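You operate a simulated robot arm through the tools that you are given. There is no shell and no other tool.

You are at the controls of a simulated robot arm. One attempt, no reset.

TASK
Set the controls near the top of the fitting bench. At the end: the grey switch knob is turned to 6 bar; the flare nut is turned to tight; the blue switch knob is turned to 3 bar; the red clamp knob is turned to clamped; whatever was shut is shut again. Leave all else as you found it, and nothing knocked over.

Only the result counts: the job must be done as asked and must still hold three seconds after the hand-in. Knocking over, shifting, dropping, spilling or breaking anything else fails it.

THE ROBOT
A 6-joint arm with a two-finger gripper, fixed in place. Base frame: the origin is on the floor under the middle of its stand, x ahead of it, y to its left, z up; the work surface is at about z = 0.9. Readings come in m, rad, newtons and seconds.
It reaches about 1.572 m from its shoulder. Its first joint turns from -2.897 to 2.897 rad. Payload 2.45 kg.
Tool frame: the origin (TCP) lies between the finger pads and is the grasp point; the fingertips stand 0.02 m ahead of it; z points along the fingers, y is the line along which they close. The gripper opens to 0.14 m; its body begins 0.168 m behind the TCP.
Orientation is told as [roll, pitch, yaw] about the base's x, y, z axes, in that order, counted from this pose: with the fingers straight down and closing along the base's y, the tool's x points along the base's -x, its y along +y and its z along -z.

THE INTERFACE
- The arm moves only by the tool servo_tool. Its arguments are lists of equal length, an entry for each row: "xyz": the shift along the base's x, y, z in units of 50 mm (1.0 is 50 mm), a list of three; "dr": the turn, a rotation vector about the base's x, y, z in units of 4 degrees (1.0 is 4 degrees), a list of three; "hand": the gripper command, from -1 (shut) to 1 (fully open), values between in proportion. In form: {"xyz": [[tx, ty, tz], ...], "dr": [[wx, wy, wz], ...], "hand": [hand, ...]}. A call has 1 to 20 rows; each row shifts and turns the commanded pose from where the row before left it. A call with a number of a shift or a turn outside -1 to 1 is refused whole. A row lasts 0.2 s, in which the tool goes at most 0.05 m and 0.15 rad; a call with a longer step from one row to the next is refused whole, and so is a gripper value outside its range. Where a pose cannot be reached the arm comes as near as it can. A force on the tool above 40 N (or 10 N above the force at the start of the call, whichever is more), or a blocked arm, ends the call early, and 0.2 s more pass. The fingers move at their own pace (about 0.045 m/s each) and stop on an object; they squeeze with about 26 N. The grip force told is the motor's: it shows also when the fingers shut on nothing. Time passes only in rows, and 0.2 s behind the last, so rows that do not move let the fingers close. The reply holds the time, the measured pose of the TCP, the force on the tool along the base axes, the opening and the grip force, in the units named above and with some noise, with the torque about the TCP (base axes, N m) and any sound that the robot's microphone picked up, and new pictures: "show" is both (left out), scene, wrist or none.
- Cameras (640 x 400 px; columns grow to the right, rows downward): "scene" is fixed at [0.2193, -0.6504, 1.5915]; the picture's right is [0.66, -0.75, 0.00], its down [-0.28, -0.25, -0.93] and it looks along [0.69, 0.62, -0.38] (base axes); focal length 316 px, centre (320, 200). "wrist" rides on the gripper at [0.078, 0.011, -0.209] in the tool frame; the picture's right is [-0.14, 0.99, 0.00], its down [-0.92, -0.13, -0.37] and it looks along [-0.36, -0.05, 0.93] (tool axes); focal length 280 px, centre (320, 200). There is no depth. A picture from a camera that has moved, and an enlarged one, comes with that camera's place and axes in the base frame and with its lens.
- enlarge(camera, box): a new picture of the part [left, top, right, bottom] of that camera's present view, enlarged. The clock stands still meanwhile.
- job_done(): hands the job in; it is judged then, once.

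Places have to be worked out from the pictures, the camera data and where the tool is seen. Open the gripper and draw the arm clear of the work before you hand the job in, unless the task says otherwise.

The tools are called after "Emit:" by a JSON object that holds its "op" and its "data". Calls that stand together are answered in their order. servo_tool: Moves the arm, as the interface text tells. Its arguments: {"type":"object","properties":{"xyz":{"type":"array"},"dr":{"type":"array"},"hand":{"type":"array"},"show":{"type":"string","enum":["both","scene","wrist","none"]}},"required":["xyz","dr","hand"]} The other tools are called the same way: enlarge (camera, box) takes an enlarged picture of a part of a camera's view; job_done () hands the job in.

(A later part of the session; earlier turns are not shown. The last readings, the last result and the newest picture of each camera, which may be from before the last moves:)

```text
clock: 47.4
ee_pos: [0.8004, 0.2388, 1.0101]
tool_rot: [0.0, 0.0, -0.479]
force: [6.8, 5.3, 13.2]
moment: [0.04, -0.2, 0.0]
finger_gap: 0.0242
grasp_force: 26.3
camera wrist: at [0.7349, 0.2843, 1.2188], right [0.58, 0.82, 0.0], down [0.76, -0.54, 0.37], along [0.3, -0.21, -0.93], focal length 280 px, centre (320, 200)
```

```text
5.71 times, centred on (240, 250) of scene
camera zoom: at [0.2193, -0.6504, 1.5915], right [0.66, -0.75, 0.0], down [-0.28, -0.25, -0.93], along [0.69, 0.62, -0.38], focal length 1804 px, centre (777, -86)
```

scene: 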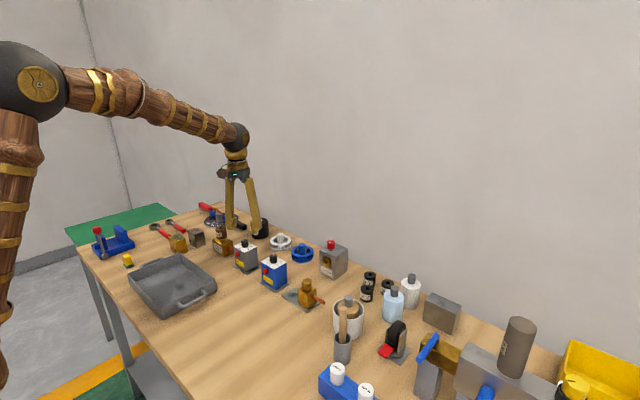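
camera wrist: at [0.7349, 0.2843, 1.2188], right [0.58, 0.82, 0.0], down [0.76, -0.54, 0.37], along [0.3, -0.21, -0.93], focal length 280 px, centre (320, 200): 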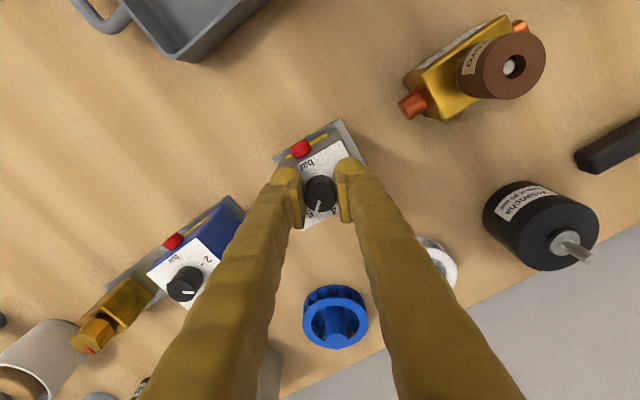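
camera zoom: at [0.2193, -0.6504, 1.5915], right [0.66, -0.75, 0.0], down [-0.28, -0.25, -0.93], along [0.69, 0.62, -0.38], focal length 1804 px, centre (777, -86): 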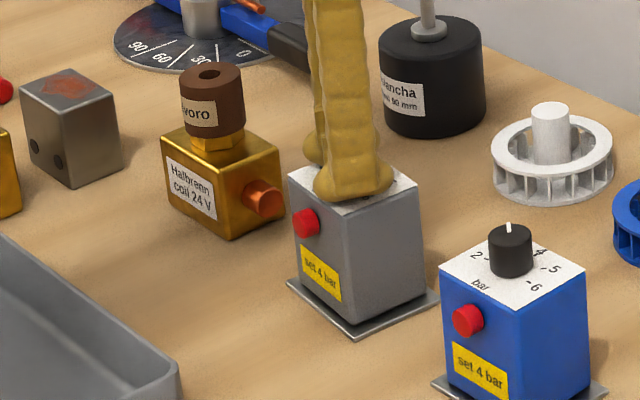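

The box has drifted to about −5.5°. I'll unload, lift very slightly and turn +5.6° to bring it back square.

Emit:
{"op": "servo_tool", "data": {"xyz": [[0, 0, 0.03], [0, 0, 0.03], [0, 0, 0], [0, 0, 0], [0, 0, 0], [0, 0, 0]], "dr": [[0, 0, 0], [0, 0, 0], [0, 0, 0], [0, 0, 0.7], [0, 0, 0.7], [0, 0, 0]], "hand": [-1, -1, -1, -1, -1, -1], "show": "wrist"}}

Emit:
{"op": "enlarge", "data": {"camera": "wrist", "box": [240, 110, 400, 210]}}

Emit:
{"op": "enlarge", "data": {"camera": "scene", "box": [205, 215, 275, 285]}}

```text
clock: 48.8
ee_pos: [0.8005, 0.2403, 1.0137]
tool_rot: [-0.001, 0.0, -0.381]
force: [0.0, 0.1, -3.2]
moment: [-0.02, 0.02, 0.03]
finger_gap: 0.0243
grasp_force: 25.9
camera wrist: at [0.7309, 0.2791, 1.222], right [0.49, 0.87, 0.0], down [0.81, -0.46, 0.37], along [0.32, -0.18, -0.93], focal length 280 px, centre (320, 200)
```

wrist: 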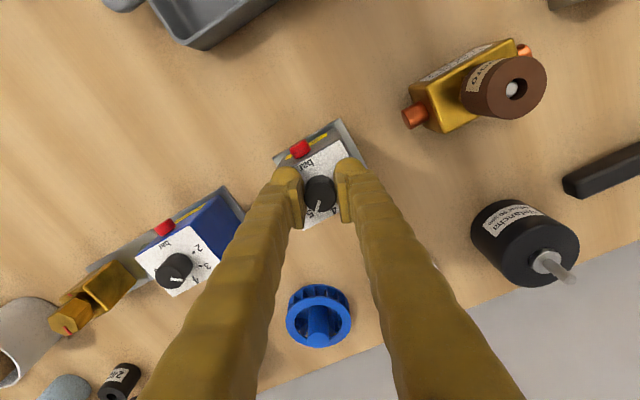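

```text
4.00 times, centred on (320, 160) of wrist
camera zoom: at [0.7309, 0.2791, 1.222], right [0.49, 0.87, 0.0], down [0.81, -0.46, 0.37], along [0.32, -0.18, -0.93], focal length 1122 px, centre (320, 360)
```

zoom: 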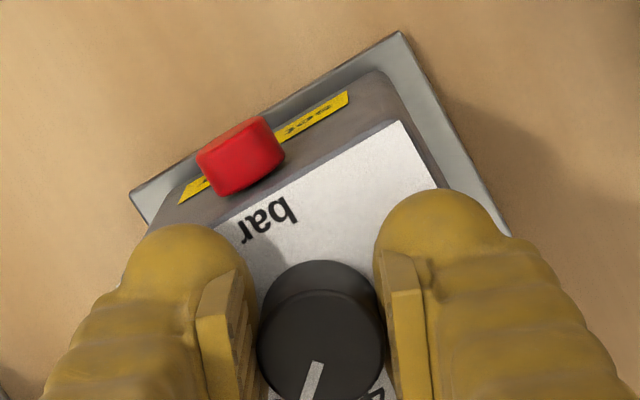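

```text
5.71 times, centred on (240, 250) of scene
camera zoom: at [0.2193, -0.6504, 1.5915], right [0.66, -0.75, 0.0], down [-0.28, -0.25, -0.93], along [0.69, 0.62, -0.38], focal length 1804 px, centre (777, -86)
```

zoom: 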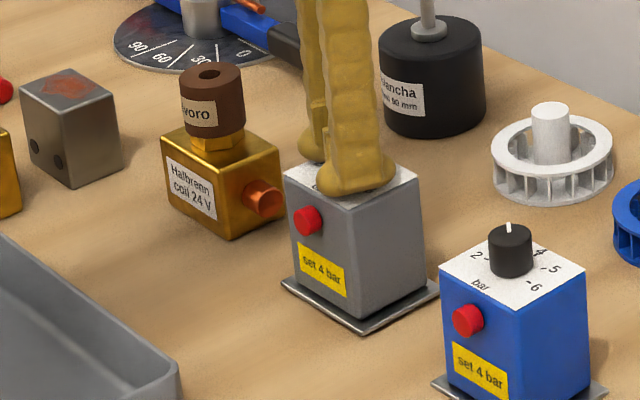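

A lift of about 3 N seems to be the box's own weight, so the box follows the gripper exactly while lifted. It's now square (about 0°) but about 2 mm too far in +x. I'll shift it −1.5 mm, set it down, open, rise and rotate back for the last stroke.

Emit:
{"op": "servo_tool", "data": {"xyz": [[-0.03, 0, 0], [0, 0, 0], [0, 0, -0.03], [0, 0, 0], [0, 0, 0], [0, 0, 0.12], [0, 0, 0], [0, 0, 0], [0, 0, 0], [0, 0, 0], [0, 0, 0], [0, 0, 0], [0, 0, 0], [0, 0, 0], [0, 0, 0], [0, 0, 0], [0, 0, 0], [0, 0, 0], [0, 0, 0]], "dr": [[0, 0, 0], [0, 0, 0], [0, 0, 0], [0, 0, 0], [0, 0, 0], [0, 0, 0], [0, 0, 1], [0, 0, 1], [0, 0, 1], [0, 0, 1], [0, 0, 1], [0, 0, 1], [0, 0, 1], [0, 0, 1], [0, 0, 1], [0, 0, 1], [0, 0, 1], [0, 0, 1], [0, 0, 0]], "hand": [-1, -1, -1, -0.4, -0.4, -0.4, -0.3, -0.3, -0.3, -0.3, -0.3, -0.3, -0.3, -0.3, -0.3, -0.3, -0.3, -0.3, -0.3], "show": "wrist"}}

Emit:
{"op": "enlarge", "data": {"camera": "wrist", "box": [240, 110, 400, 210]}}

Emit:
{"op": "enlarge", "data": {"camera": "scene", "box": [205, 215, 275, 285]}}

```text
clock: 52.8
ee_pos: [0.7972, 0.2398, 1.0179]
tool_rot: [-0.001, 0.001, 0.457]
force: [0.5, 0.1, 0.5]
moment: [0.01, -0.01, 0.0]
finger_gap: 0.0488
grasp_force: 0.0
camera wrist: at [0.7223, 0.2151, 1.2268], right [-0.31, 0.95, 0.0], down [0.88, 0.29, 0.37], along [0.35, 0.12, -0.93], focal length 280 px, centre (320, 200)
```

wrist: 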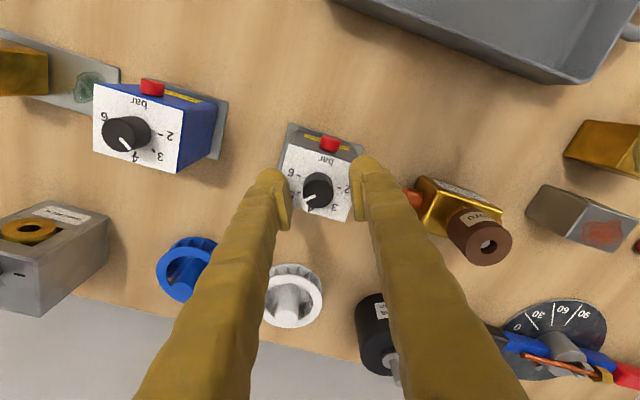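

```text
4.00 times, centred on (320, 160) of wrist
camera zoom: at [0.7223, 0.2151, 1.2268], right [-0.31, 0.95, 0.0], down [0.88, 0.29, 0.37], along [0.35, 0.12, -0.93], focal length 1122 px, centre (320, 360)
```

zoom: 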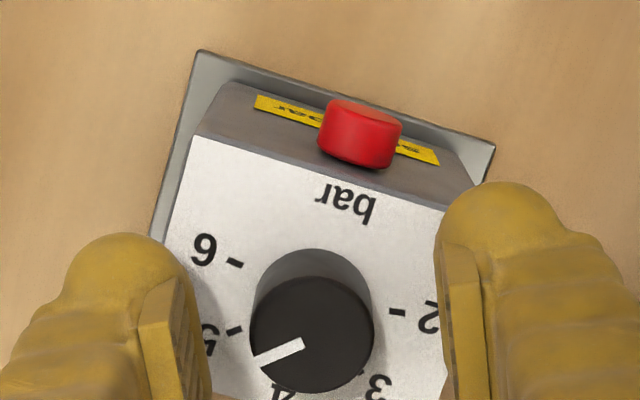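

```text
5.71 times, centred on (240, 250) of scene
camera zoom: at [0.2193, -0.6504, 1.5915], right [0.66, -0.75, 0.0], down [-0.28, -0.25, -0.93], along [0.69, 0.62, -0.38], focal length 1804 px, centre (777, -86)
```

zoom: 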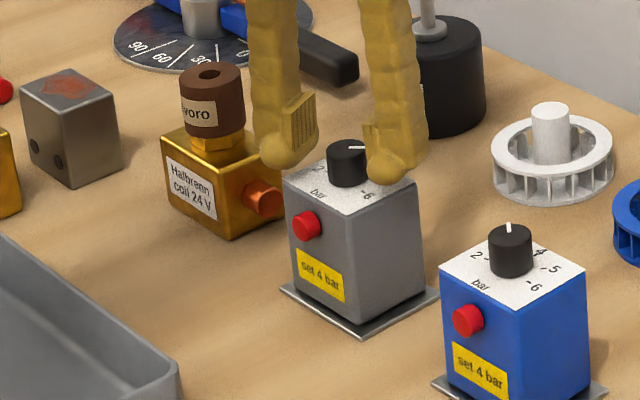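

The grey pointer reads about −50° (at 5), and the box is within 1–2 mm and about 1°. One more −50° stroke remains. I'll centre on the knob, grip, press and turn the first −28°.

Emit:
{"op": "servo_tool", "data": {"xyz": [[0.03, -0.04, 0], [0, 0, 0], [0, 0, 0], [0, 0, 0], [0, 0, -0.035], [0, 0, -0.03], [0, 0, -0.007], [0, 0, -0.007], [0, 0, -0.007], [0, 0, -0.007], [0, 0, -0.007], [0, 0, -0.007], [0, 0, -0.007], [0, 0, 0]], "dr": [[0, 0, 0], [0, 0, 0], [0, 0, 0], [0, 0, 0], [0, 0, 0], [0, 0, 0], [0, 0, -1], [0, 0, -1], [0, 0, -1], [0, 0, -1], [0, 0, -1], [0, 0, -1], [0, 0, -1], [0, 0, 0]], "hand": [-0.4, -1, -1, -1, -1, -1, -1, -1, -1, -1, -1, -1, -1, -1], "show": "wrist"}}

Emit:
{"op": "enlarge", "data": {"camera": "wrist", "box": [240, 110, 400, 210]}}

Emit:
{"op": "enlarge", "data": {"camera": "scene", "box": [205, 215, 275, 285]}}

```text
clock: 55.8
ee_pos: [0.8002, 0.2388, 1.0132]
tool_rot: [0.001, 0.001, -0.032]
force: [1.7, 9.4, 16.9]
moment: [0.16, -0.02, 0.02]
finger_gap: 0.0242
grasp_force: 25.8
camera wrist: at [0.7216, 0.2509, 1.2207], right [0.17, 0.99, 0.0], down [0.92, -0.16, 0.37], along [0.36, -0.06, -0.93], focal length 280 px, centre (320, 200)
```

wrist: 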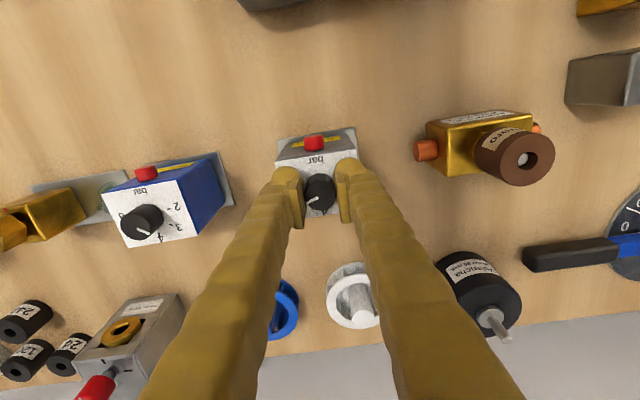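

```text
4.00 times, centred on (320, 160) of wrist
camera zoom: at [0.7216, 0.2509, 1.2207], right [0.17, 0.99, 0.0], down [0.92, -0.16, 0.37], along [0.36, -0.06, -0.93], focal length 1122 px, centre (320, 360)
```

zoom: 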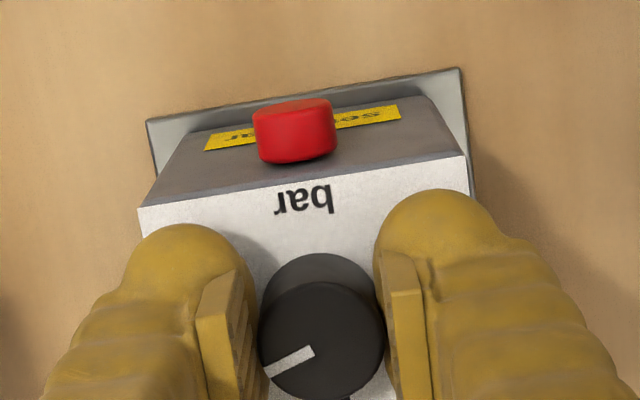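

```text
5.71 times, centred on (240, 250) of scene
camera zoom: at [0.2193, -0.6504, 1.5915], right [0.66, -0.75, 0.0], down [-0.28, -0.25, -0.93], along [0.69, 0.62, -0.38], focal length 1804 px, centre (777, -86)
```

zoom: 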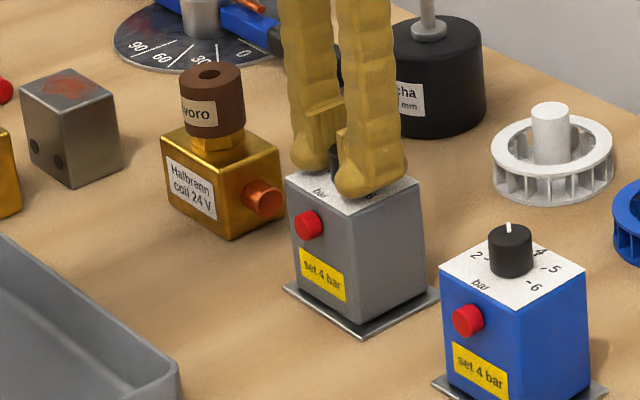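

The box is still square (−0.2°). About −23° remains to reach 6.

Emit:
{"op": "servo_tool", "data": {"xyz": [[0, 0, -0.01], [0, 0, -0.007], [0, 0, -0.007], [0, 0, -0.007], [0, 0, -0.007], [0, 0, -0.007], [0, 0, 0]], "dr": [[0, 0, -1], [0, 0, -1], [0, 0, -1], [0, 0, -1], [0, 0, -1], [0, 0, -0.75], [0, 0, 0]], "hand": [-1, -1, -1, -1, -1, -1, -1], "show": "wrist"}}

Emit:
{"op": "enlarge", "data": {"camera": "wrist", "box": [240, 110, 400, 210]}}

Emit:
{"op": "enlarge", "data": {"camera": "scene", "box": [205, 215, 275, 285]}}

```text
clock: 57.4
ee_pos: [0.7997, 0.2384, 1.0094]
tool_rot: [0.0, 0.0, -0.433]
force: [-2.1, 4.5, 9.4]
moment: [0.05, 0.0, 0.0]
finger_gap: 0.0246
grasp_force: 26.2
camera wrist: at [0.7332, 0.2805, 1.2179], right [0.54, 0.84, 0.0], down [0.78, -0.5, 0.37], along [0.31, -0.2, -0.93], focal length 280 px, centre (320, 200)
```

wrist: 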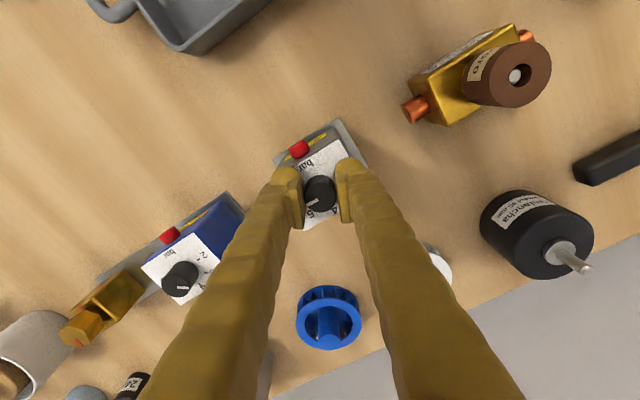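

```text
4.00 times, centred on (320, 160) of wrist
camera zoom: at [0.7332, 0.2805, 1.2179], right [0.54, 0.84, 0.0], down [0.78, -0.5, 0.37], along [0.31, -0.2, -0.93], focal length 1122 px, centre (320, 360)
```

zoom: 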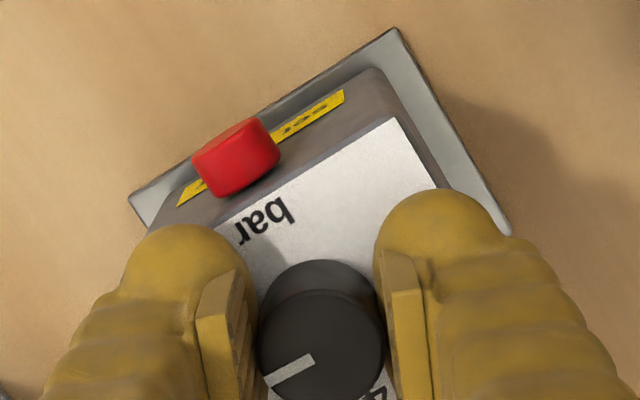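

```text
5.71 times, centred on (240, 250) of scene
camera zoom: at [0.2193, -0.6504, 1.5915], right [0.66, -0.75, 0.0], down [-0.28, -0.25, -0.93], along [0.69, 0.62, -0.38], focal length 1804 px, centre (777, -86)
```

zoom: 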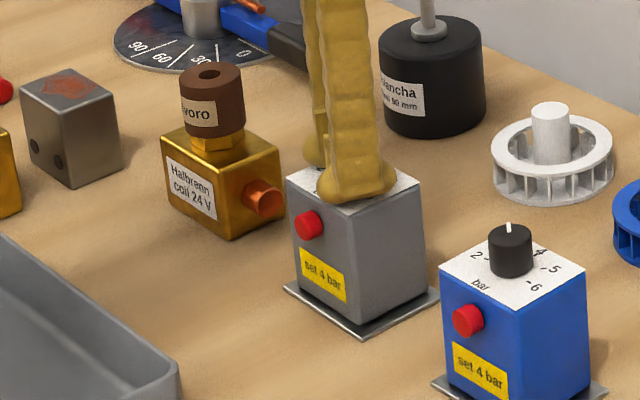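

I'll unload, open and rise to view the grey dial unobstructed.

Emit:
{"op": "servo_tool", "data": {"xyz": [[0, 0, 0.02], [0, 0, 0], [0, 0, 0], [0, 0, 0], [0, 0, 0.5], [0, 0, 0.6], [0, 0, 0]], "dr": [[0, 0, 0], [0, 0, 0], [0, 0, 0], [0, 0, 0], [0, 0, 0], [0, 0, 0], [0, 0, 0]], "hand": [-1, -0.3, -0.3, -0.3, -0.2, 0, 0], "show": "wrist"}}

Emit:
{"op": "enlarge", "data": {"camera": "wrist", "box": [260, 90, 380, 200]}}

Emit:
{"op": "enlarge", "data": {"camera": "scene", "box": [205, 215, 275, 285]}}

```text
clock: 59.0
ee_pos: [0.7976, 0.237, 1.0631]
tool_rot: [-0.001, -0.001, -0.433]
force: [0.7, 0.2, -0.2]
moment: [0.01, 0.01, 0.0]
finger_gap: 0.0701
grasp_force: 0.0
camera wrist: at [0.7319, 0.2797, 1.273], right [0.54, 0.84, 0.0], down [0.78, -0.5, 0.37], along [0.31, -0.2, -0.93], focal length 280 px, centre (320, 200)
```

wrist: 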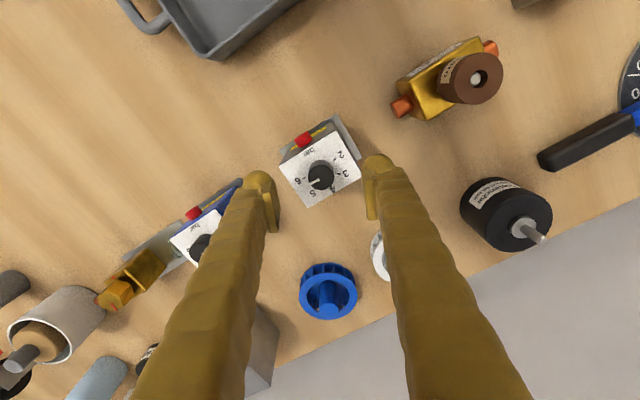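

```text
3.64 times, centred on (320, 145) of wrist
camera zoom: at [0.7319, 0.2797, 1.273], right [0.54, 0.84, 0.0], down [0.78, -0.5, 0.37], along [0.31, -0.2, -0.93], focal length 1020 px, centre (320, 400)
```

zoom: 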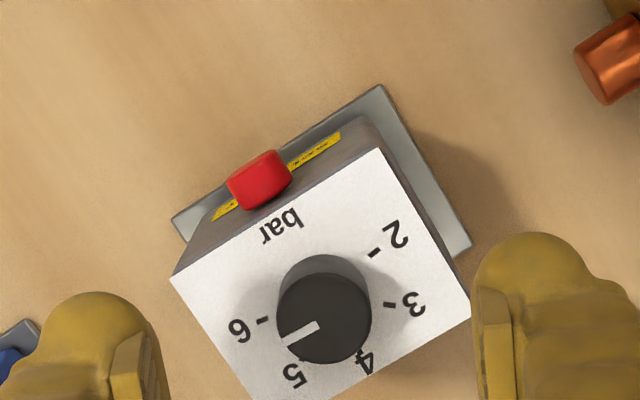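

```text
5.71 times, centred on (240, 250) of scene
camera zoom: at [0.2193, -0.6504, 1.5915], right [0.66, -0.75, 0.0], down [-0.28, -0.25, -0.93], along [0.69, 0.62, -0.38], focal length 1804 px, centre (777, -86)
```

zoom: 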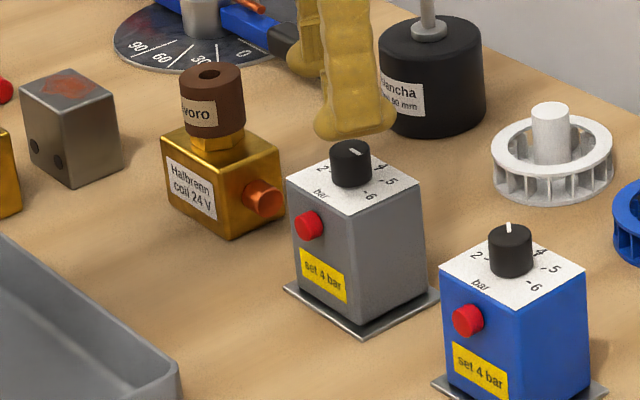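

The pointer is at about −98° relative to the box and tick 6 at about −100°. I'll zoom in tighter to judge.

Emit:
{"op": "enlarge", "data": {"camera": "wrist", "box": [285, 135, 355, 195]}}

Emit:
{"op": "enlarge", "data": {"camera": "scene", "box": [228, 230, 268, 265]}}

```text
6.67 times, centred on (320, 165) of wrist
camera zoom: at [0.7319, 0.2797, 1.273], right [0.54, 0.84, 0.0], down [0.78, -0.5, 0.37], along [0.31, -0.2, -0.93], focal length 1869 px, centre (320, 433)
```

zoom: 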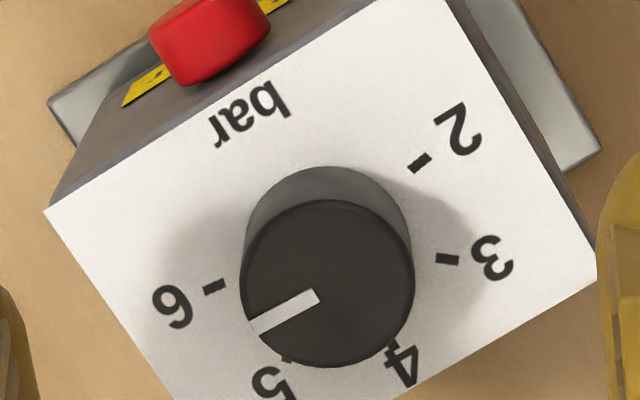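

```text
11.43 times, centred on (248, 248) of scene
camera zoom: at [0.2193, -0.6504, 1.5915], right [0.66, -0.75, 0.0], down [-0.28, -0.25, -0.93], along [0.69, 0.62, -0.38], focal length 3607 px, centre (1143, -343)
```

zoom: 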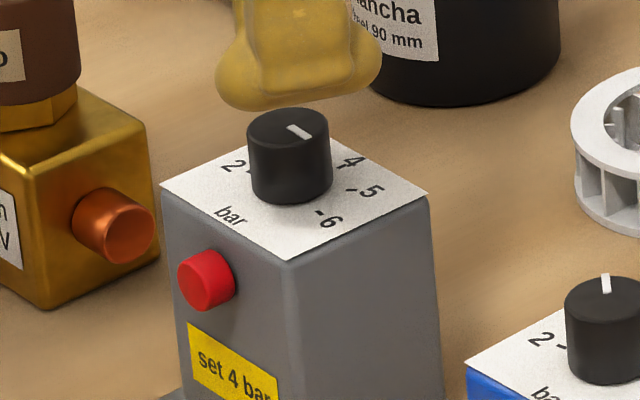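

I need a more precise reading, so I'll zoom in further on the knob and the 6 tick.

Emit:
{"op": "enlarge", "data": {"camera": "wrist", "box": [300, 155, 340, 192]}}

```text
10.81 times, centred on (320, 174) of wrist
camera zoom: at [0.7319, 0.2797, 1.273], right [0.54, 0.84, 0.0], down [0.78, -0.5, 0.37], along [0.31, -0.2, -0.93], focal length 3031 px, centre (320, 486)
```

zoom: 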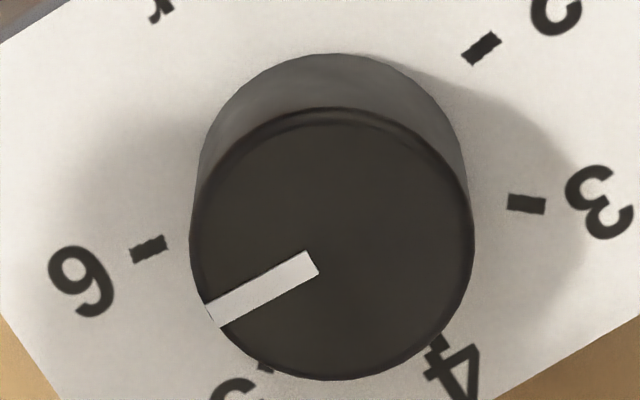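

The pointer measures about −94° against tick 6 at about −100°, so it needs roughly 6° more. I'll go down again, grip, press and turn −6°.

Emit:
{"op": "servo_tool", "data": {"xyz": [[0.03, 0, -0.3], [0, 0, -0.4], [0, 0, -0.24], [0, 0, 0], [0, 0, 0], [0, 0, 0], [0, 0, 0], [0, 0, -0.035], [0, 0, -0.035], [0, 0, -0.005], [0, 0, -0.005], [0, 0, 0]], "dr": [[0, 0, 0], [0, 0, 0], [0, 0, 0], [0, 0, 0], [0, 0, 0], [0, 0, 0], [0, 0, 0], [0, 0, 0], [0, 0, 0], [0, 0, -0.8], [0, 0, -0.75], [0, 0, 0]], "hand": [-0.3, -0.3, -0.3, -0.3, -1, -1, -1, -1, -1, -1, -1, -1], "show": "wrist"}}

Emit:
{"op": "enlarge", "data": {"camera": "wrist", "box": [240, 110, 400, 210]}}

```text
clock: 61.6
ee_pos: [0.8011, 0.2384, 1.0149]
tool_rot: [0.0, 0.0, -0.542]
force: [-1.5, -3.6, 19.1]
moment: [-0.09, -0.1, 0.01]
finger_gap: 0.0243
grasp_force: 26.0
camera wrist: at [0.7385, 0.2875, 1.223], right [0.63, 0.78, 0.0], down [0.72, -0.58, 0.37], along [0.29, -0.23, -0.93], focal length 280 px, centre (320, 200)
```

wrist: 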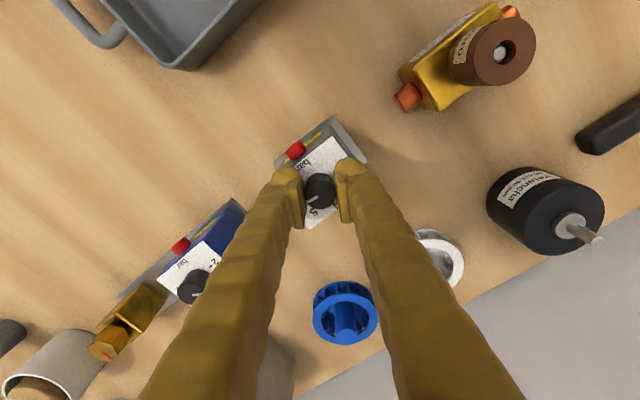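

```text
4.00 times, centred on (320, 160) of wrist
camera zoom: at [0.7385, 0.2875, 1.223], right [0.63, 0.78, 0.0], down [0.72, -0.58, 0.37], along [0.29, -0.23, -0.93], focal length 1122 px, centre (320, 360)
```

zoom: 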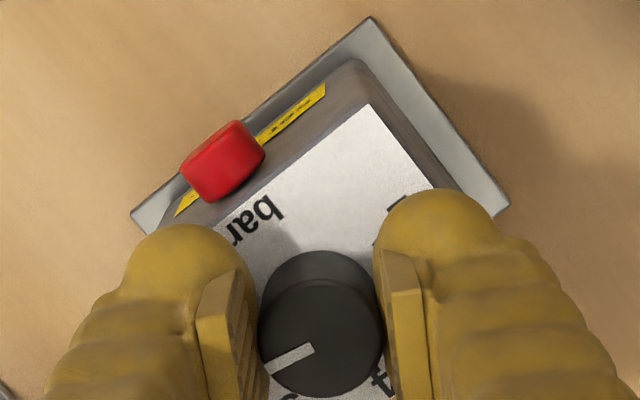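

Turned under a 19 N press. I'll unload, open, rise and read the dial again.

Emit:
{"op": "servo_tool", "data": {"xyz": [[0, 0, 0.045], [0, 0, 0], [0, 0, 0], [0, 0, 0], [0, 0, 0.5], [0, 0, 0.5], [0, 0, 0]], "dr": [[0, 0, 0], [0, 0, 0], [0, 0, 0], [0, 0, 0], [0, 0, 0], [0, 0, 0], [0, 0, 0]], "hand": [-1, -0.3, -0.3, -0.3, -0.2, 0, 0], "show": "wrist"}}

Emit:
{"op": "enlarge", "data": {"camera": "wrist", "box": [300, 145, 346, 190]}}

Emit:
{"op": "enlarge", "data": {"camera": "wrist", "box": [260, 90, 380, 200]}}

Emit:
{"op": "enlarge", "data": {"camera": "scene", "box": [205, 215, 275, 285]}}

```text
clock: 63.2
ee_pos: [0.8015, 0.2378, 1.0659]
tool_rot: [0.0, -0.001, -0.541]
force: [-0.1, -0.8, -0.4]
moment: [-0.02, -0.01, 0.02]
finger_gap: 0.07
grasp_force: 0.0
camera wrist: at [0.7383, 0.2867, 1.2752], right [0.63, 0.78, 0.0], down [0.72, -0.58, 0.37], along [0.29, -0.23, -0.93], focal length 280 px, centre (320, 200)
```

wrist: 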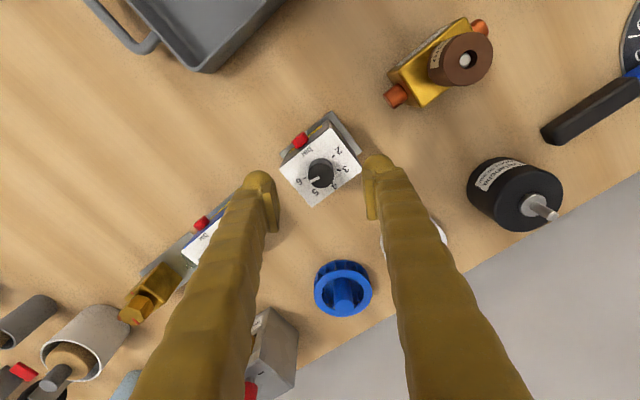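

```text
8.89 times, centred on (323, 168) of wrist
camera zoom: at [0.7383, 0.2867, 1.2752], right [0.63, 0.78, 0.0], down [0.72, -0.58, 0.37], along [0.29, -0.23, -0.93], focal length 2492 px, centre (293, 489)
```

zoom: 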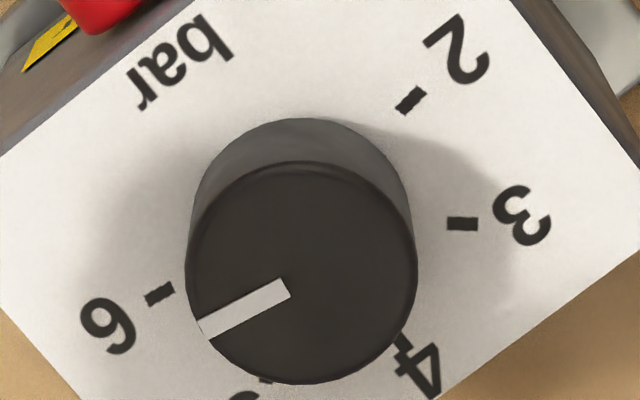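

```text
3.64 times, centred on (320, 145) of wrist
camera zoom: at [0.7383, 0.2867, 1.2752], right [0.63, 0.78, 0.0], down [0.72, -0.58, 0.37], along [0.29, -0.23, -0.93], focal length 1020 px, centre (320, 400)
```

zoom: 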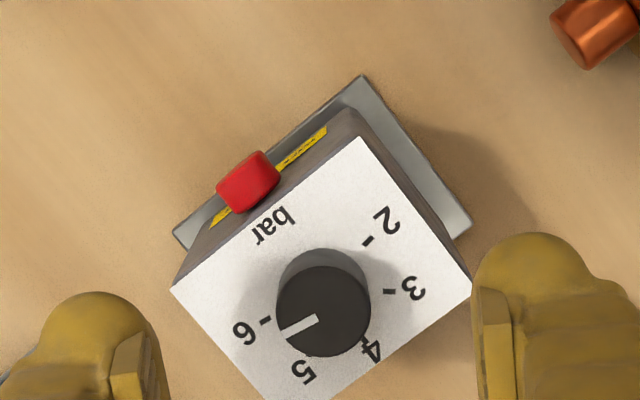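

```text
5.71 times, centred on (240, 250) of scene
camera zoom: at [0.2193, -0.6504, 1.5915], right [0.66, -0.75, 0.0], down [-0.28, -0.25, -0.93], along [0.69, 0.62, -0.38], focal length 1804 px, centre (777, -86)
```

zoom: 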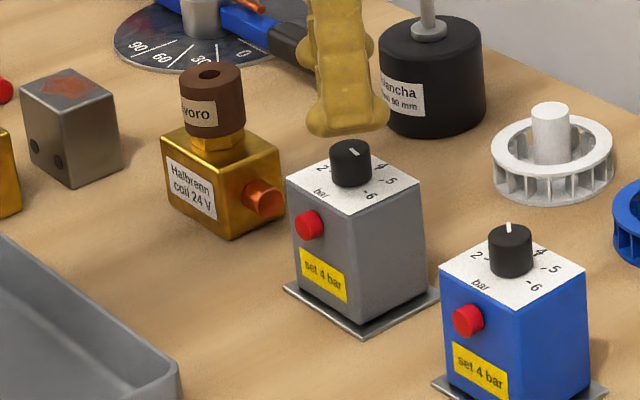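

Grey now reads −100.9° against tick 6 at about −101°, and the box is square and within about 2 mm of its start. Next is the flare nut: I'll move above it at yaw 0 for a close look.

Emit:
{"op": "servo_tool", "data": {"xyz": [[0, -0.65, 0.1], [0, -0.65, 0.1], [0, -0.65, 0.1], [0, -0.65, 0.1], [0, -0.65, 0.1], [0, -0.65, 0.1], [0, -0.65, 0.05], [0, -0.65, 0.05], [0, -0.65, 0.05], [0, -0.62, 0], [0, 0, 0]], "dr": [[0, 0, 1], [0, 0, 1], [0, 0, 1], [0, 0, 1], [0, 0, 1], [0, 0, 1], [0, 0, 1], [0, 0, 0.75], [0, 0, 0], [0, 0, 0], [0, 0, 0]], "hand": [0, 0, 0, 0, 0, 0, 0, 0, 0, 0, 0]}}

Emit:
{"op": "enlarge", "data": {"camera": "wrist", "box": [250, 80, 400, 200]}}

Emit:
{"op": "enlarge", "data": {"camera": "scene", "box": [280, 270, 335, 315]}}

```text
clock: 65.6
ee_pos: [0.8029, -0.0861, 1.1035]
tool_rot: [-0.001, 0.0, -0.001]
force: [0.9, -0.5, -0.3]
moment: [-0.01, 0.06, -0.01]
finger_gap: 0.0699
grasp_force: 0.0
camera wrist: at [0.7243, -0.0751, 1.3124], right [0.14, 0.99, 0.0], down [0.92, -0.13, 0.37], along [0.36, -0.05, -0.93], focal length 280 px, centre (320, 200)
```

scene: 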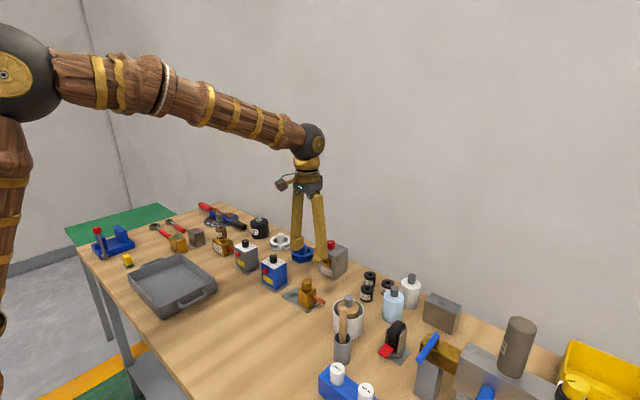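
wrist: 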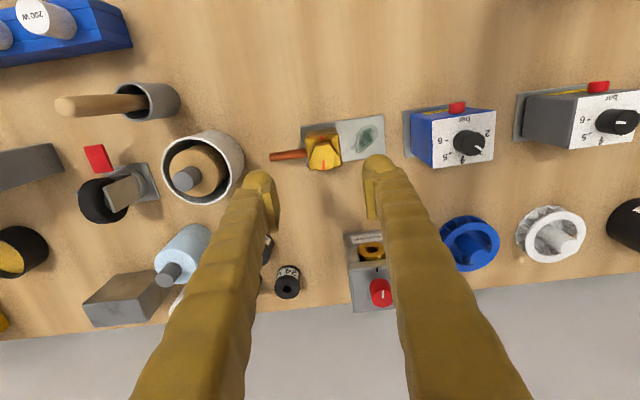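

```text
3.33 times, centred on (325, 140) of wrist
camera zoom: at [0.7243, -0.0751, 1.3124], right [0.14, 0.99, 0.0], down [0.92, -0.13, 0.37], along [0.36, -0.05, -0.93], focal length 935 px, centre (303, 400)
```

zoom: 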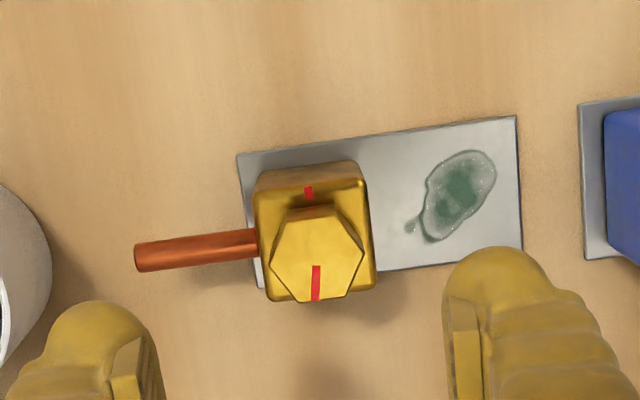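

```text
8.89 times, centred on (308, 292) of scene
camera zoom: at [0.2193, -0.6504, 1.5915], right [0.66, -0.75, 0.0], down [-0.28, -0.25, -0.93], along [0.69, 0.62, -0.38], focal length 2806 px, centre (431, -622)
```

zoom: 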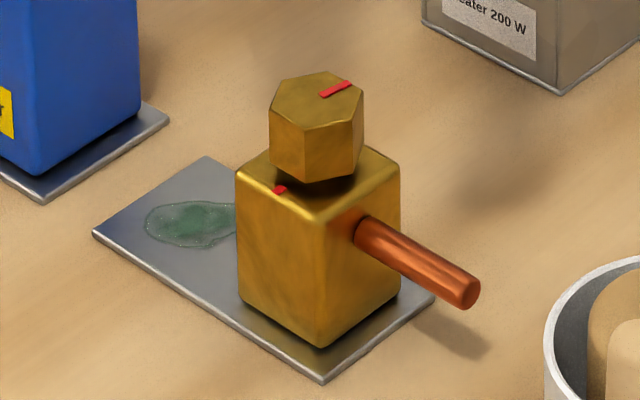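

The nut's red mark faces +x toward a flat, and the block's mark is on the −x side. I'll zoom closer to get the hex orientation and the centre.

Emit:
{"op": "enlarge", "data": {"camera": "wrist", "box": [295, 115, 355, 175]}}

Emit:
{"op": "enlarge", "data": {"camera": "scene", "box": [298, 272, 326, 300]}}

Emit:
{"op": "enlarge", "data": {"camera": "wrist", "box": [330, 225, 410, 320]}}

```text
6.67 times, centred on (325, 145) of wrist
camera zoom: at [0.7243, -0.0751, 1.3124], right [0.14, 0.99, 0.0], down [0.92, -0.13, 0.37], along [0.36, -0.05, -0.93], focal length 1869 px, centre (287, 567)
```

zoom: 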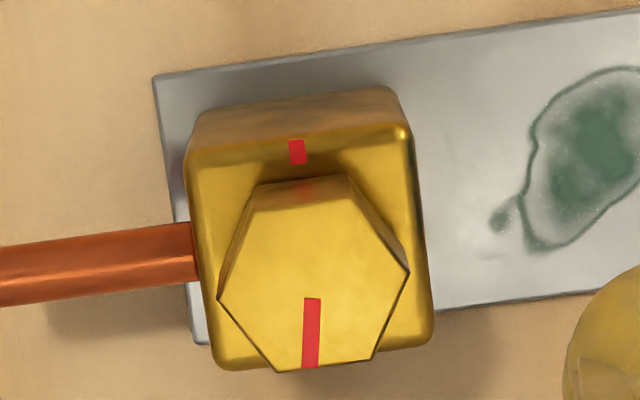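

```text
14.29 times, centred on (312, 286) of scene
camera zoom: at [0.2193, -0.6504, 1.5915], right [0.66, -0.75, 0.0], down [-0.28, -0.25, -0.93], along [0.69, 0.62, -0.38], focal length 4509 px, centre (434, -1029)
```

zoom: 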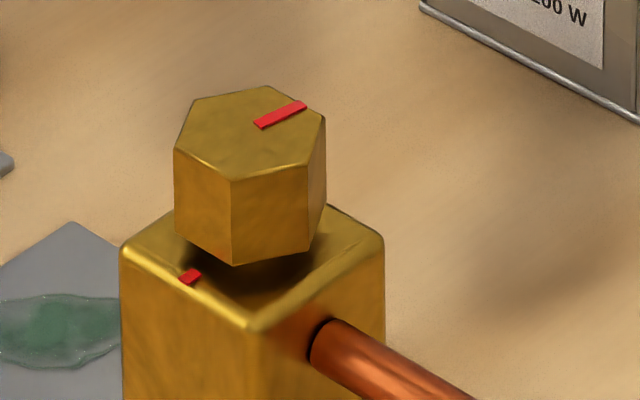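

```text
4.21 times, centred on (370, 272) of wrist
camera zoom: at [0.7243, -0.0751, 1.3124], right [0.14, 0.99, 0.0], down [0.92, -0.13, 0.37], along [0.36, -0.05, -0.93], focal length 1181 px, centre (110, -105)
```

zoom: 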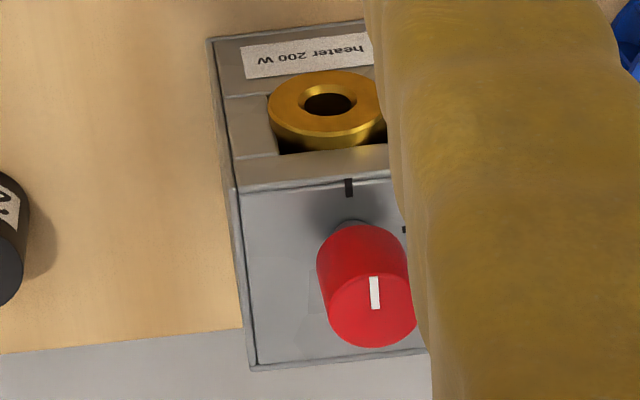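

The hex flats have normals at 0°, ±60° and ±120° (29.5 mm across), and the nut axis is at about (0.8003, −0.0813) with its top at z ≈ 0.985. The nut's mark is at about −10° and the block's mark at 180°, so tightening means about −170° clockwise. I'll yaw to +30° (across flats), centre and lower partway to verify.

Emit:
{"op": "servo_tool", "data": {"xyz": [[-0.05, 0.09, -0.2], [0, 0, -0.2], [0, 0, -0.2], [0, 0, -0.2], [0, 0, -0.2], [0, 0, -0.2], [0, 0, -0.2], [0, 0, 0], [0, 0, 0]], "dr": [[0, 0, 1], [0, 0, 1], [0, 0, 1], [0, 0, 1], [0, 0, 1], [0, 0, 1], [0, 0, 1], [0, 0, 0.5], [0, 0, 0]], "hand": [-0.2, -0.2, -0.2, -0.2, -0.2, -0.2, -0.2, -0.2, -0.2], "show": "wrist"}}

Emit:
{"op": "enlarge", "data": {"camera": "wrist", "box": [240, 100, 400, 220]}}

Emit:
{"op": "enlarge", "data": {"camera": "scene", "box": [275, 250, 345, 320]}}

```text
clock: 67.6
ee_pos: [0.7993, -0.0805, 1.033]
tool_rot: [0.0, 0.0, 0.525]
force: [-0.3, 0.6, 0.5]
moment: [0.0, 0.0, 0.04]
finger_gap: 0.0562
grasp_force: 0.1
camera wrist: at [0.7258, -0.1109, 1.2415], right [-0.38, 0.93, 0.0], down [0.86, 0.35, 0.37], along [0.34, 0.14, -0.93], focal length 280 px, centre (320, 200)
```

wrist: 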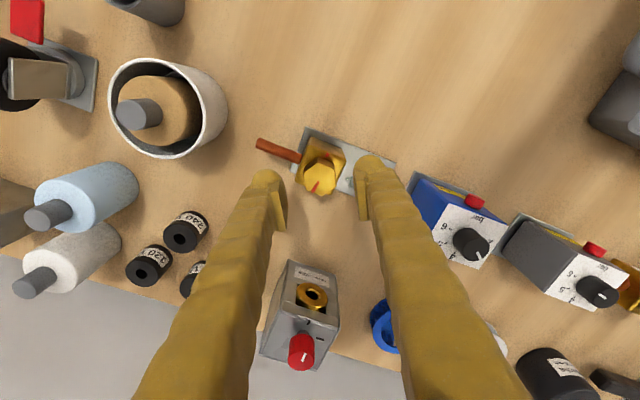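

```text
3.33 times, centred on (320, 160) of wrist
camera zoom: at [0.7258, -0.1109, 1.2415], right [-0.38, 0.93, 0.0], down [0.86, 0.35, 0.37], along [0.34, 0.14, -0.93], focal length 935 px, centre (320, 333)
```

zoom: 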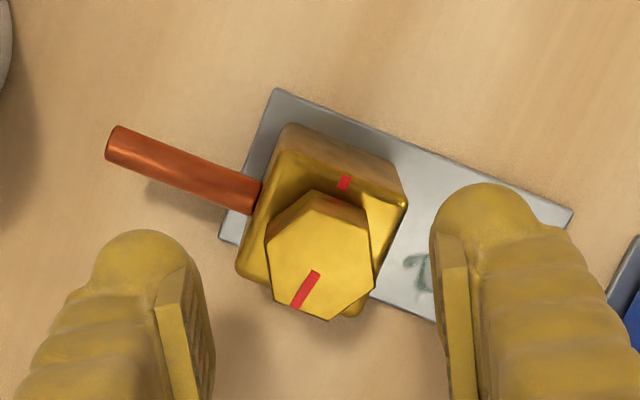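

```text
5.71 times, centred on (310, 285) of scene
camera zoom: at [0.2193, -0.6504, 1.5915], right [0.66, -0.75, 0.0], down [-0.28, -0.25, -0.93], along [0.69, 0.62, -0.38], focal length 1804 px, centre (377, -286)
```

zoom: 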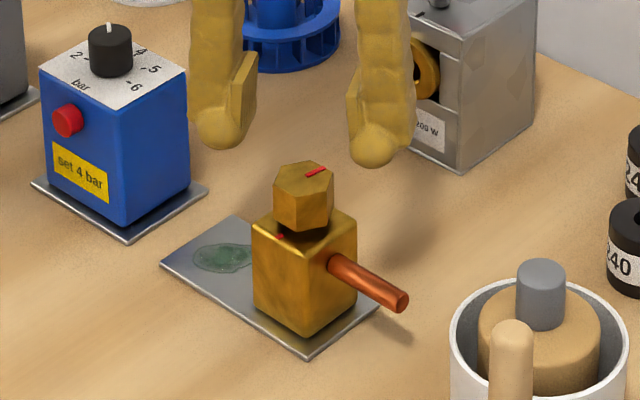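

Alignment is within about 1.5 mm. The block's plate edge reads 0° yaw at x = 0.770, which is my baseline. I'll trim, lower to z ≈ 0.990 and close on the flats.

Emit:
{"op": "servo_tool", "data": {"xyz": [[-0.02, -0.026, -0.2], [0, 0, -0.3], [0, 0, -0.3], [0, 0, -0.04], [0, 0, 0], [0, 0, 0], [0, 0, 0], [0, 0, 0]], "dr": [[0, 0, 0], [0, 0, 0], [0, 0, 0], [0, 0, 0], [0, 0, 0], [0, 0, 0], [0, 0, 0], [0, 0, 0]], "hand": [-0.2, -0.2, -0.2, -0.2, -0.5, -1, -1, -1], "show": "wrist"}}

Emit:
{"op": "enlarge", "data": {"camera": "wrist", "box": [240, 110, 400, 210]}}

Emit:
{"op": "enlarge", "data": {"camera": "scene", "box": [275, 250, 345, 320]}}

```text
clock: 69.4
ee_pos: [0.7988, -0.0832, 0.9917]
tool_rot: [0.0, -0.001, 0.523]
force: [0.0, 0.2, 0.9]
moment: [0.01, 0.02, -0.03]
finger_gap: 0.029
grasp_force: 25.8
camera wrist: at [0.725, -0.1128, 1.201], right [-0.38, 0.93, 0.0], down [0.86, 0.35, 0.37], along [0.34, 0.14, -0.93], focal length 280 px, centre (320, 200)
```

wrist: 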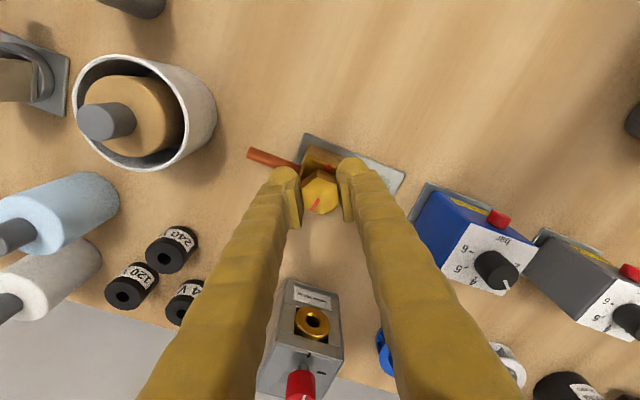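

```text
4.00 times, centred on (320, 160) of wrist
camera zoom: at [0.725, -0.1128, 1.201], right [-0.38, 0.93, 0.0], down [0.86, 0.35, 0.37], along [0.34, 0.14, -0.93], focal length 1122 px, centre (320, 360)
```

zoom: 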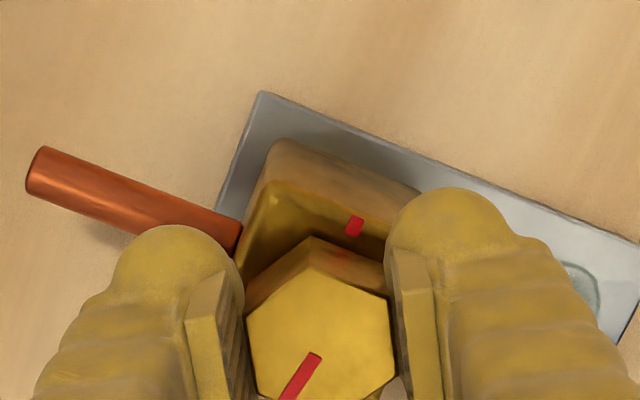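

```text
5.71 times, centred on (310, 285) of scene
camera zoom: at [0.2193, -0.6504, 1.5915], right [0.66, -0.75, 0.0], down [-0.28, -0.25, -0.93], along [0.69, 0.62, -0.38], focal length 1804 px, centre (377, -286)
```

zoom: 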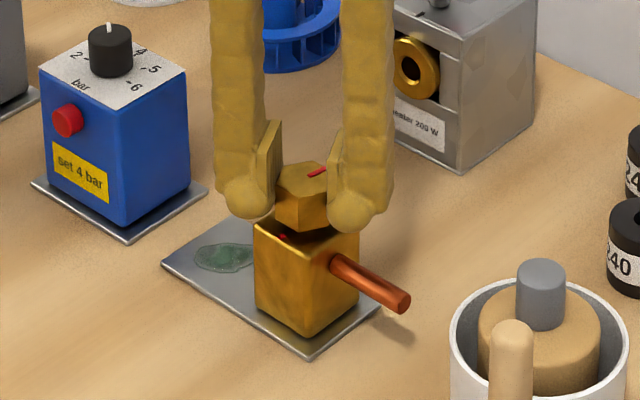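

Gripped squarely on the flats (29.0 mm). I'll press to about 17 N and turn −20°, then check the block.

Emit:
{"op": "servo_tool", "data": {"xyz": [[0, 0, -0.035], [0, 0, -0.03], [0, 0, -0.006], [0, 0, -0.006], [0, 0, -0.006], [0, 0, -0.006], [0, 0, -0.006], [0, 0, 0]], "dr": [[0, 0, 0], [0, 0, 0], [0, 0, -1], [0, 0, -1], [0, 0, -1], [0, 0, -1], [0, 0, -1], [0, 0, 0]], "hand": [-1, -1, -1, -1, -1, -1, -1, -1], "show": "wrist"}}

Emit:
{"op": "enlarge", "data": {"camera": "wrist", "box": [240, 110, 400, 210]}}

Emit:
{"op": "enlarge", "data": {"camera": "scene", "box": [275, 250, 345, 320]}}

```text
clock: 71.2
ee_pos: [0.7974, -0.0816, 0.9865]
tool_rot: [0.001, 0.001, 0.175]
force: [-5.6, 7.7, 14.9]
moment: [0.1, 0.1, 0.02]
finger_gap: 0.0287
grasp_force: 25.6
camera wrist: at [0.7187, -0.0861, 1.1963], right [-0.04, 1.0, 0.0], down [0.93, 0.03, 0.37], along [0.37, 0.01, -0.93], focal length 280 px, centre (320, 200)
```

wrist: 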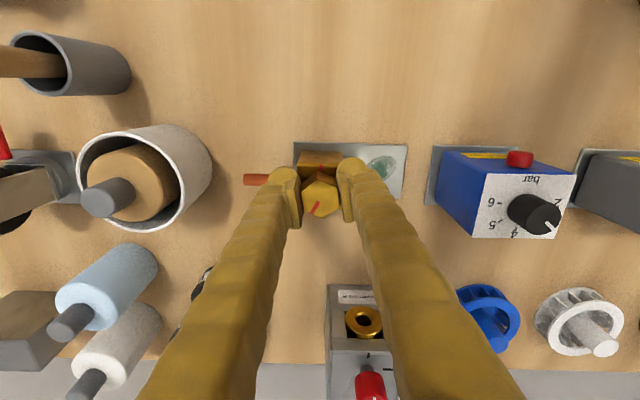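

```text
4.00 times, centred on (320, 160) of wrist
camera zoom: at [0.7187, -0.0861, 1.1963], right [-0.04, 1.0, 0.0], down [0.93, 0.03, 0.37], along [0.37, 0.01, -0.93], focal length 1122 px, centre (320, 360)
```

zoom: 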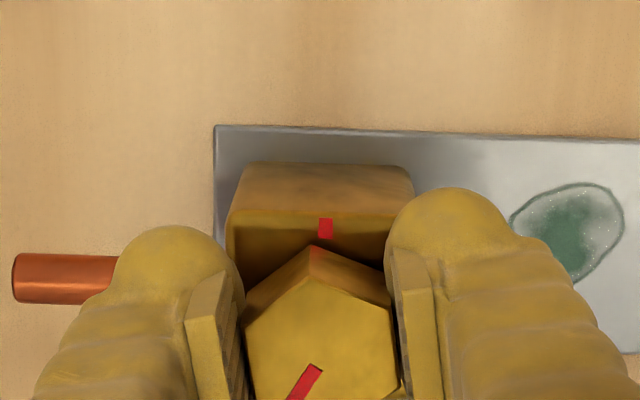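

```text
5.71 times, centred on (310, 285) of scene
camera zoom: at [0.2193, -0.6504, 1.5915], right [0.66, -0.75, 0.0], down [-0.28, -0.25, -0.93], along [0.69, 0.62, -0.38], focal length 1804 px, centre (377, -286)
```

zoom: 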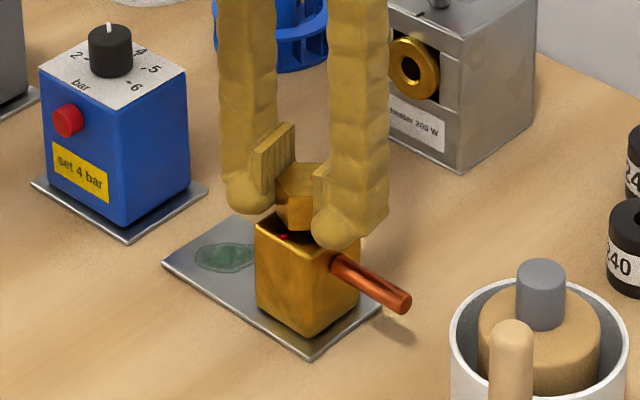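

The block didn't move. I'll continue −40° to finish this 60° stroke, with a gentler feed.

Emit:
{"op": "servo_tool", "data": {"xyz": [[0, 0, -0.004], [0, 0, -0.004], [0, 0, -0.004], [0, 0, -0.004], [0, 0, -0.004], [0, 0, -0.004], [0, 0, -0.004], [0, 0, -0.004], [0, 0, -0.004], [0, 0, -0.004], [0, 0, 0]], "dr": [[0, 0, -1], [0, 0, -1], [0, 0, -1], [0, 0, -1], [0, 0, -1], [0, 0, -1], [0, 0, -1], [0, 0, -1], [0, 0, -1], [0, 0, -1], [0, 0, 0]], "hand": [-1, -1, -1, -1, -1, -1, -1, -1, -1, -1, -1], "show": "wrist"}}

Emit:
{"op": "enlarge", "data": {"camera": "wrist", "box": [240, 110, 400, 210]}}

Emit:
{"op": "enlarge", "data": {"camera": "scene", "box": [275, 250, 345, 320]}}

```text
clock: 73.6
ee_pos: [0.7977, -0.0822, 0.9854]
tool_rot: [0.001, 0.002, -0.525]
force: [-2.8, 8.4, 12.3]
moment: [0.17, 0.14, 0.0]
finger_gap: 0.0289
grasp_force: 25.5
camera wrist: at [0.7356, -0.0341, 1.1943], right [0.61, 0.79, 0.0], down [0.73, -0.57, 0.37], along [0.29, -0.23, -0.93], focal length 280 px, centre (320, 200)
```

wrist: 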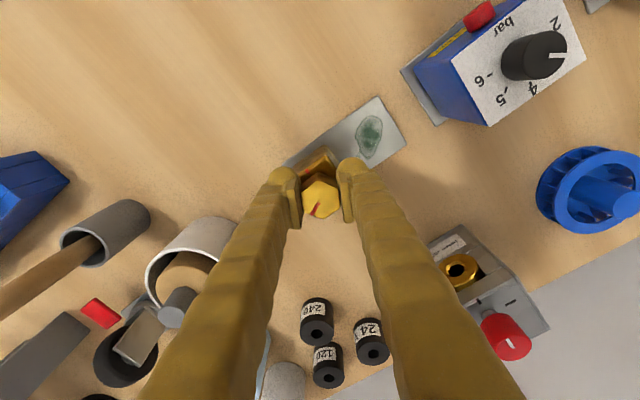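

```text
4.00 times, centred on (320, 160) of wrist
camera zoom: at [0.7356, -0.0341, 1.1943], right [0.61, 0.79, 0.0], down [0.73, -0.57, 0.37], along [0.29, -0.23, -0.93], focal length 1122 px, centre (320, 360)
```

zoom: 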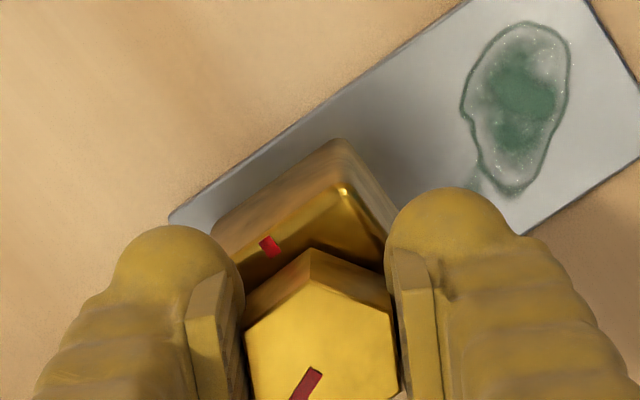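

```text
5.71 times, centred on (310, 285) of scene
camera zoom: at [0.2193, -0.6504, 1.5915], right [0.66, -0.75, 0.0], down [-0.28, -0.25, -0.93], along [0.69, 0.62, -0.38], focal length 1804 px, centre (377, -286)
```

zoom: 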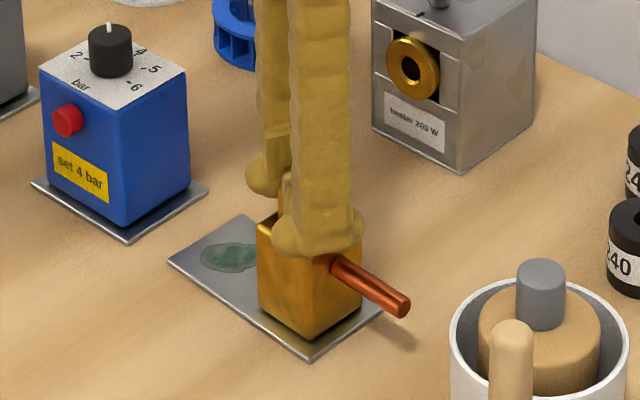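

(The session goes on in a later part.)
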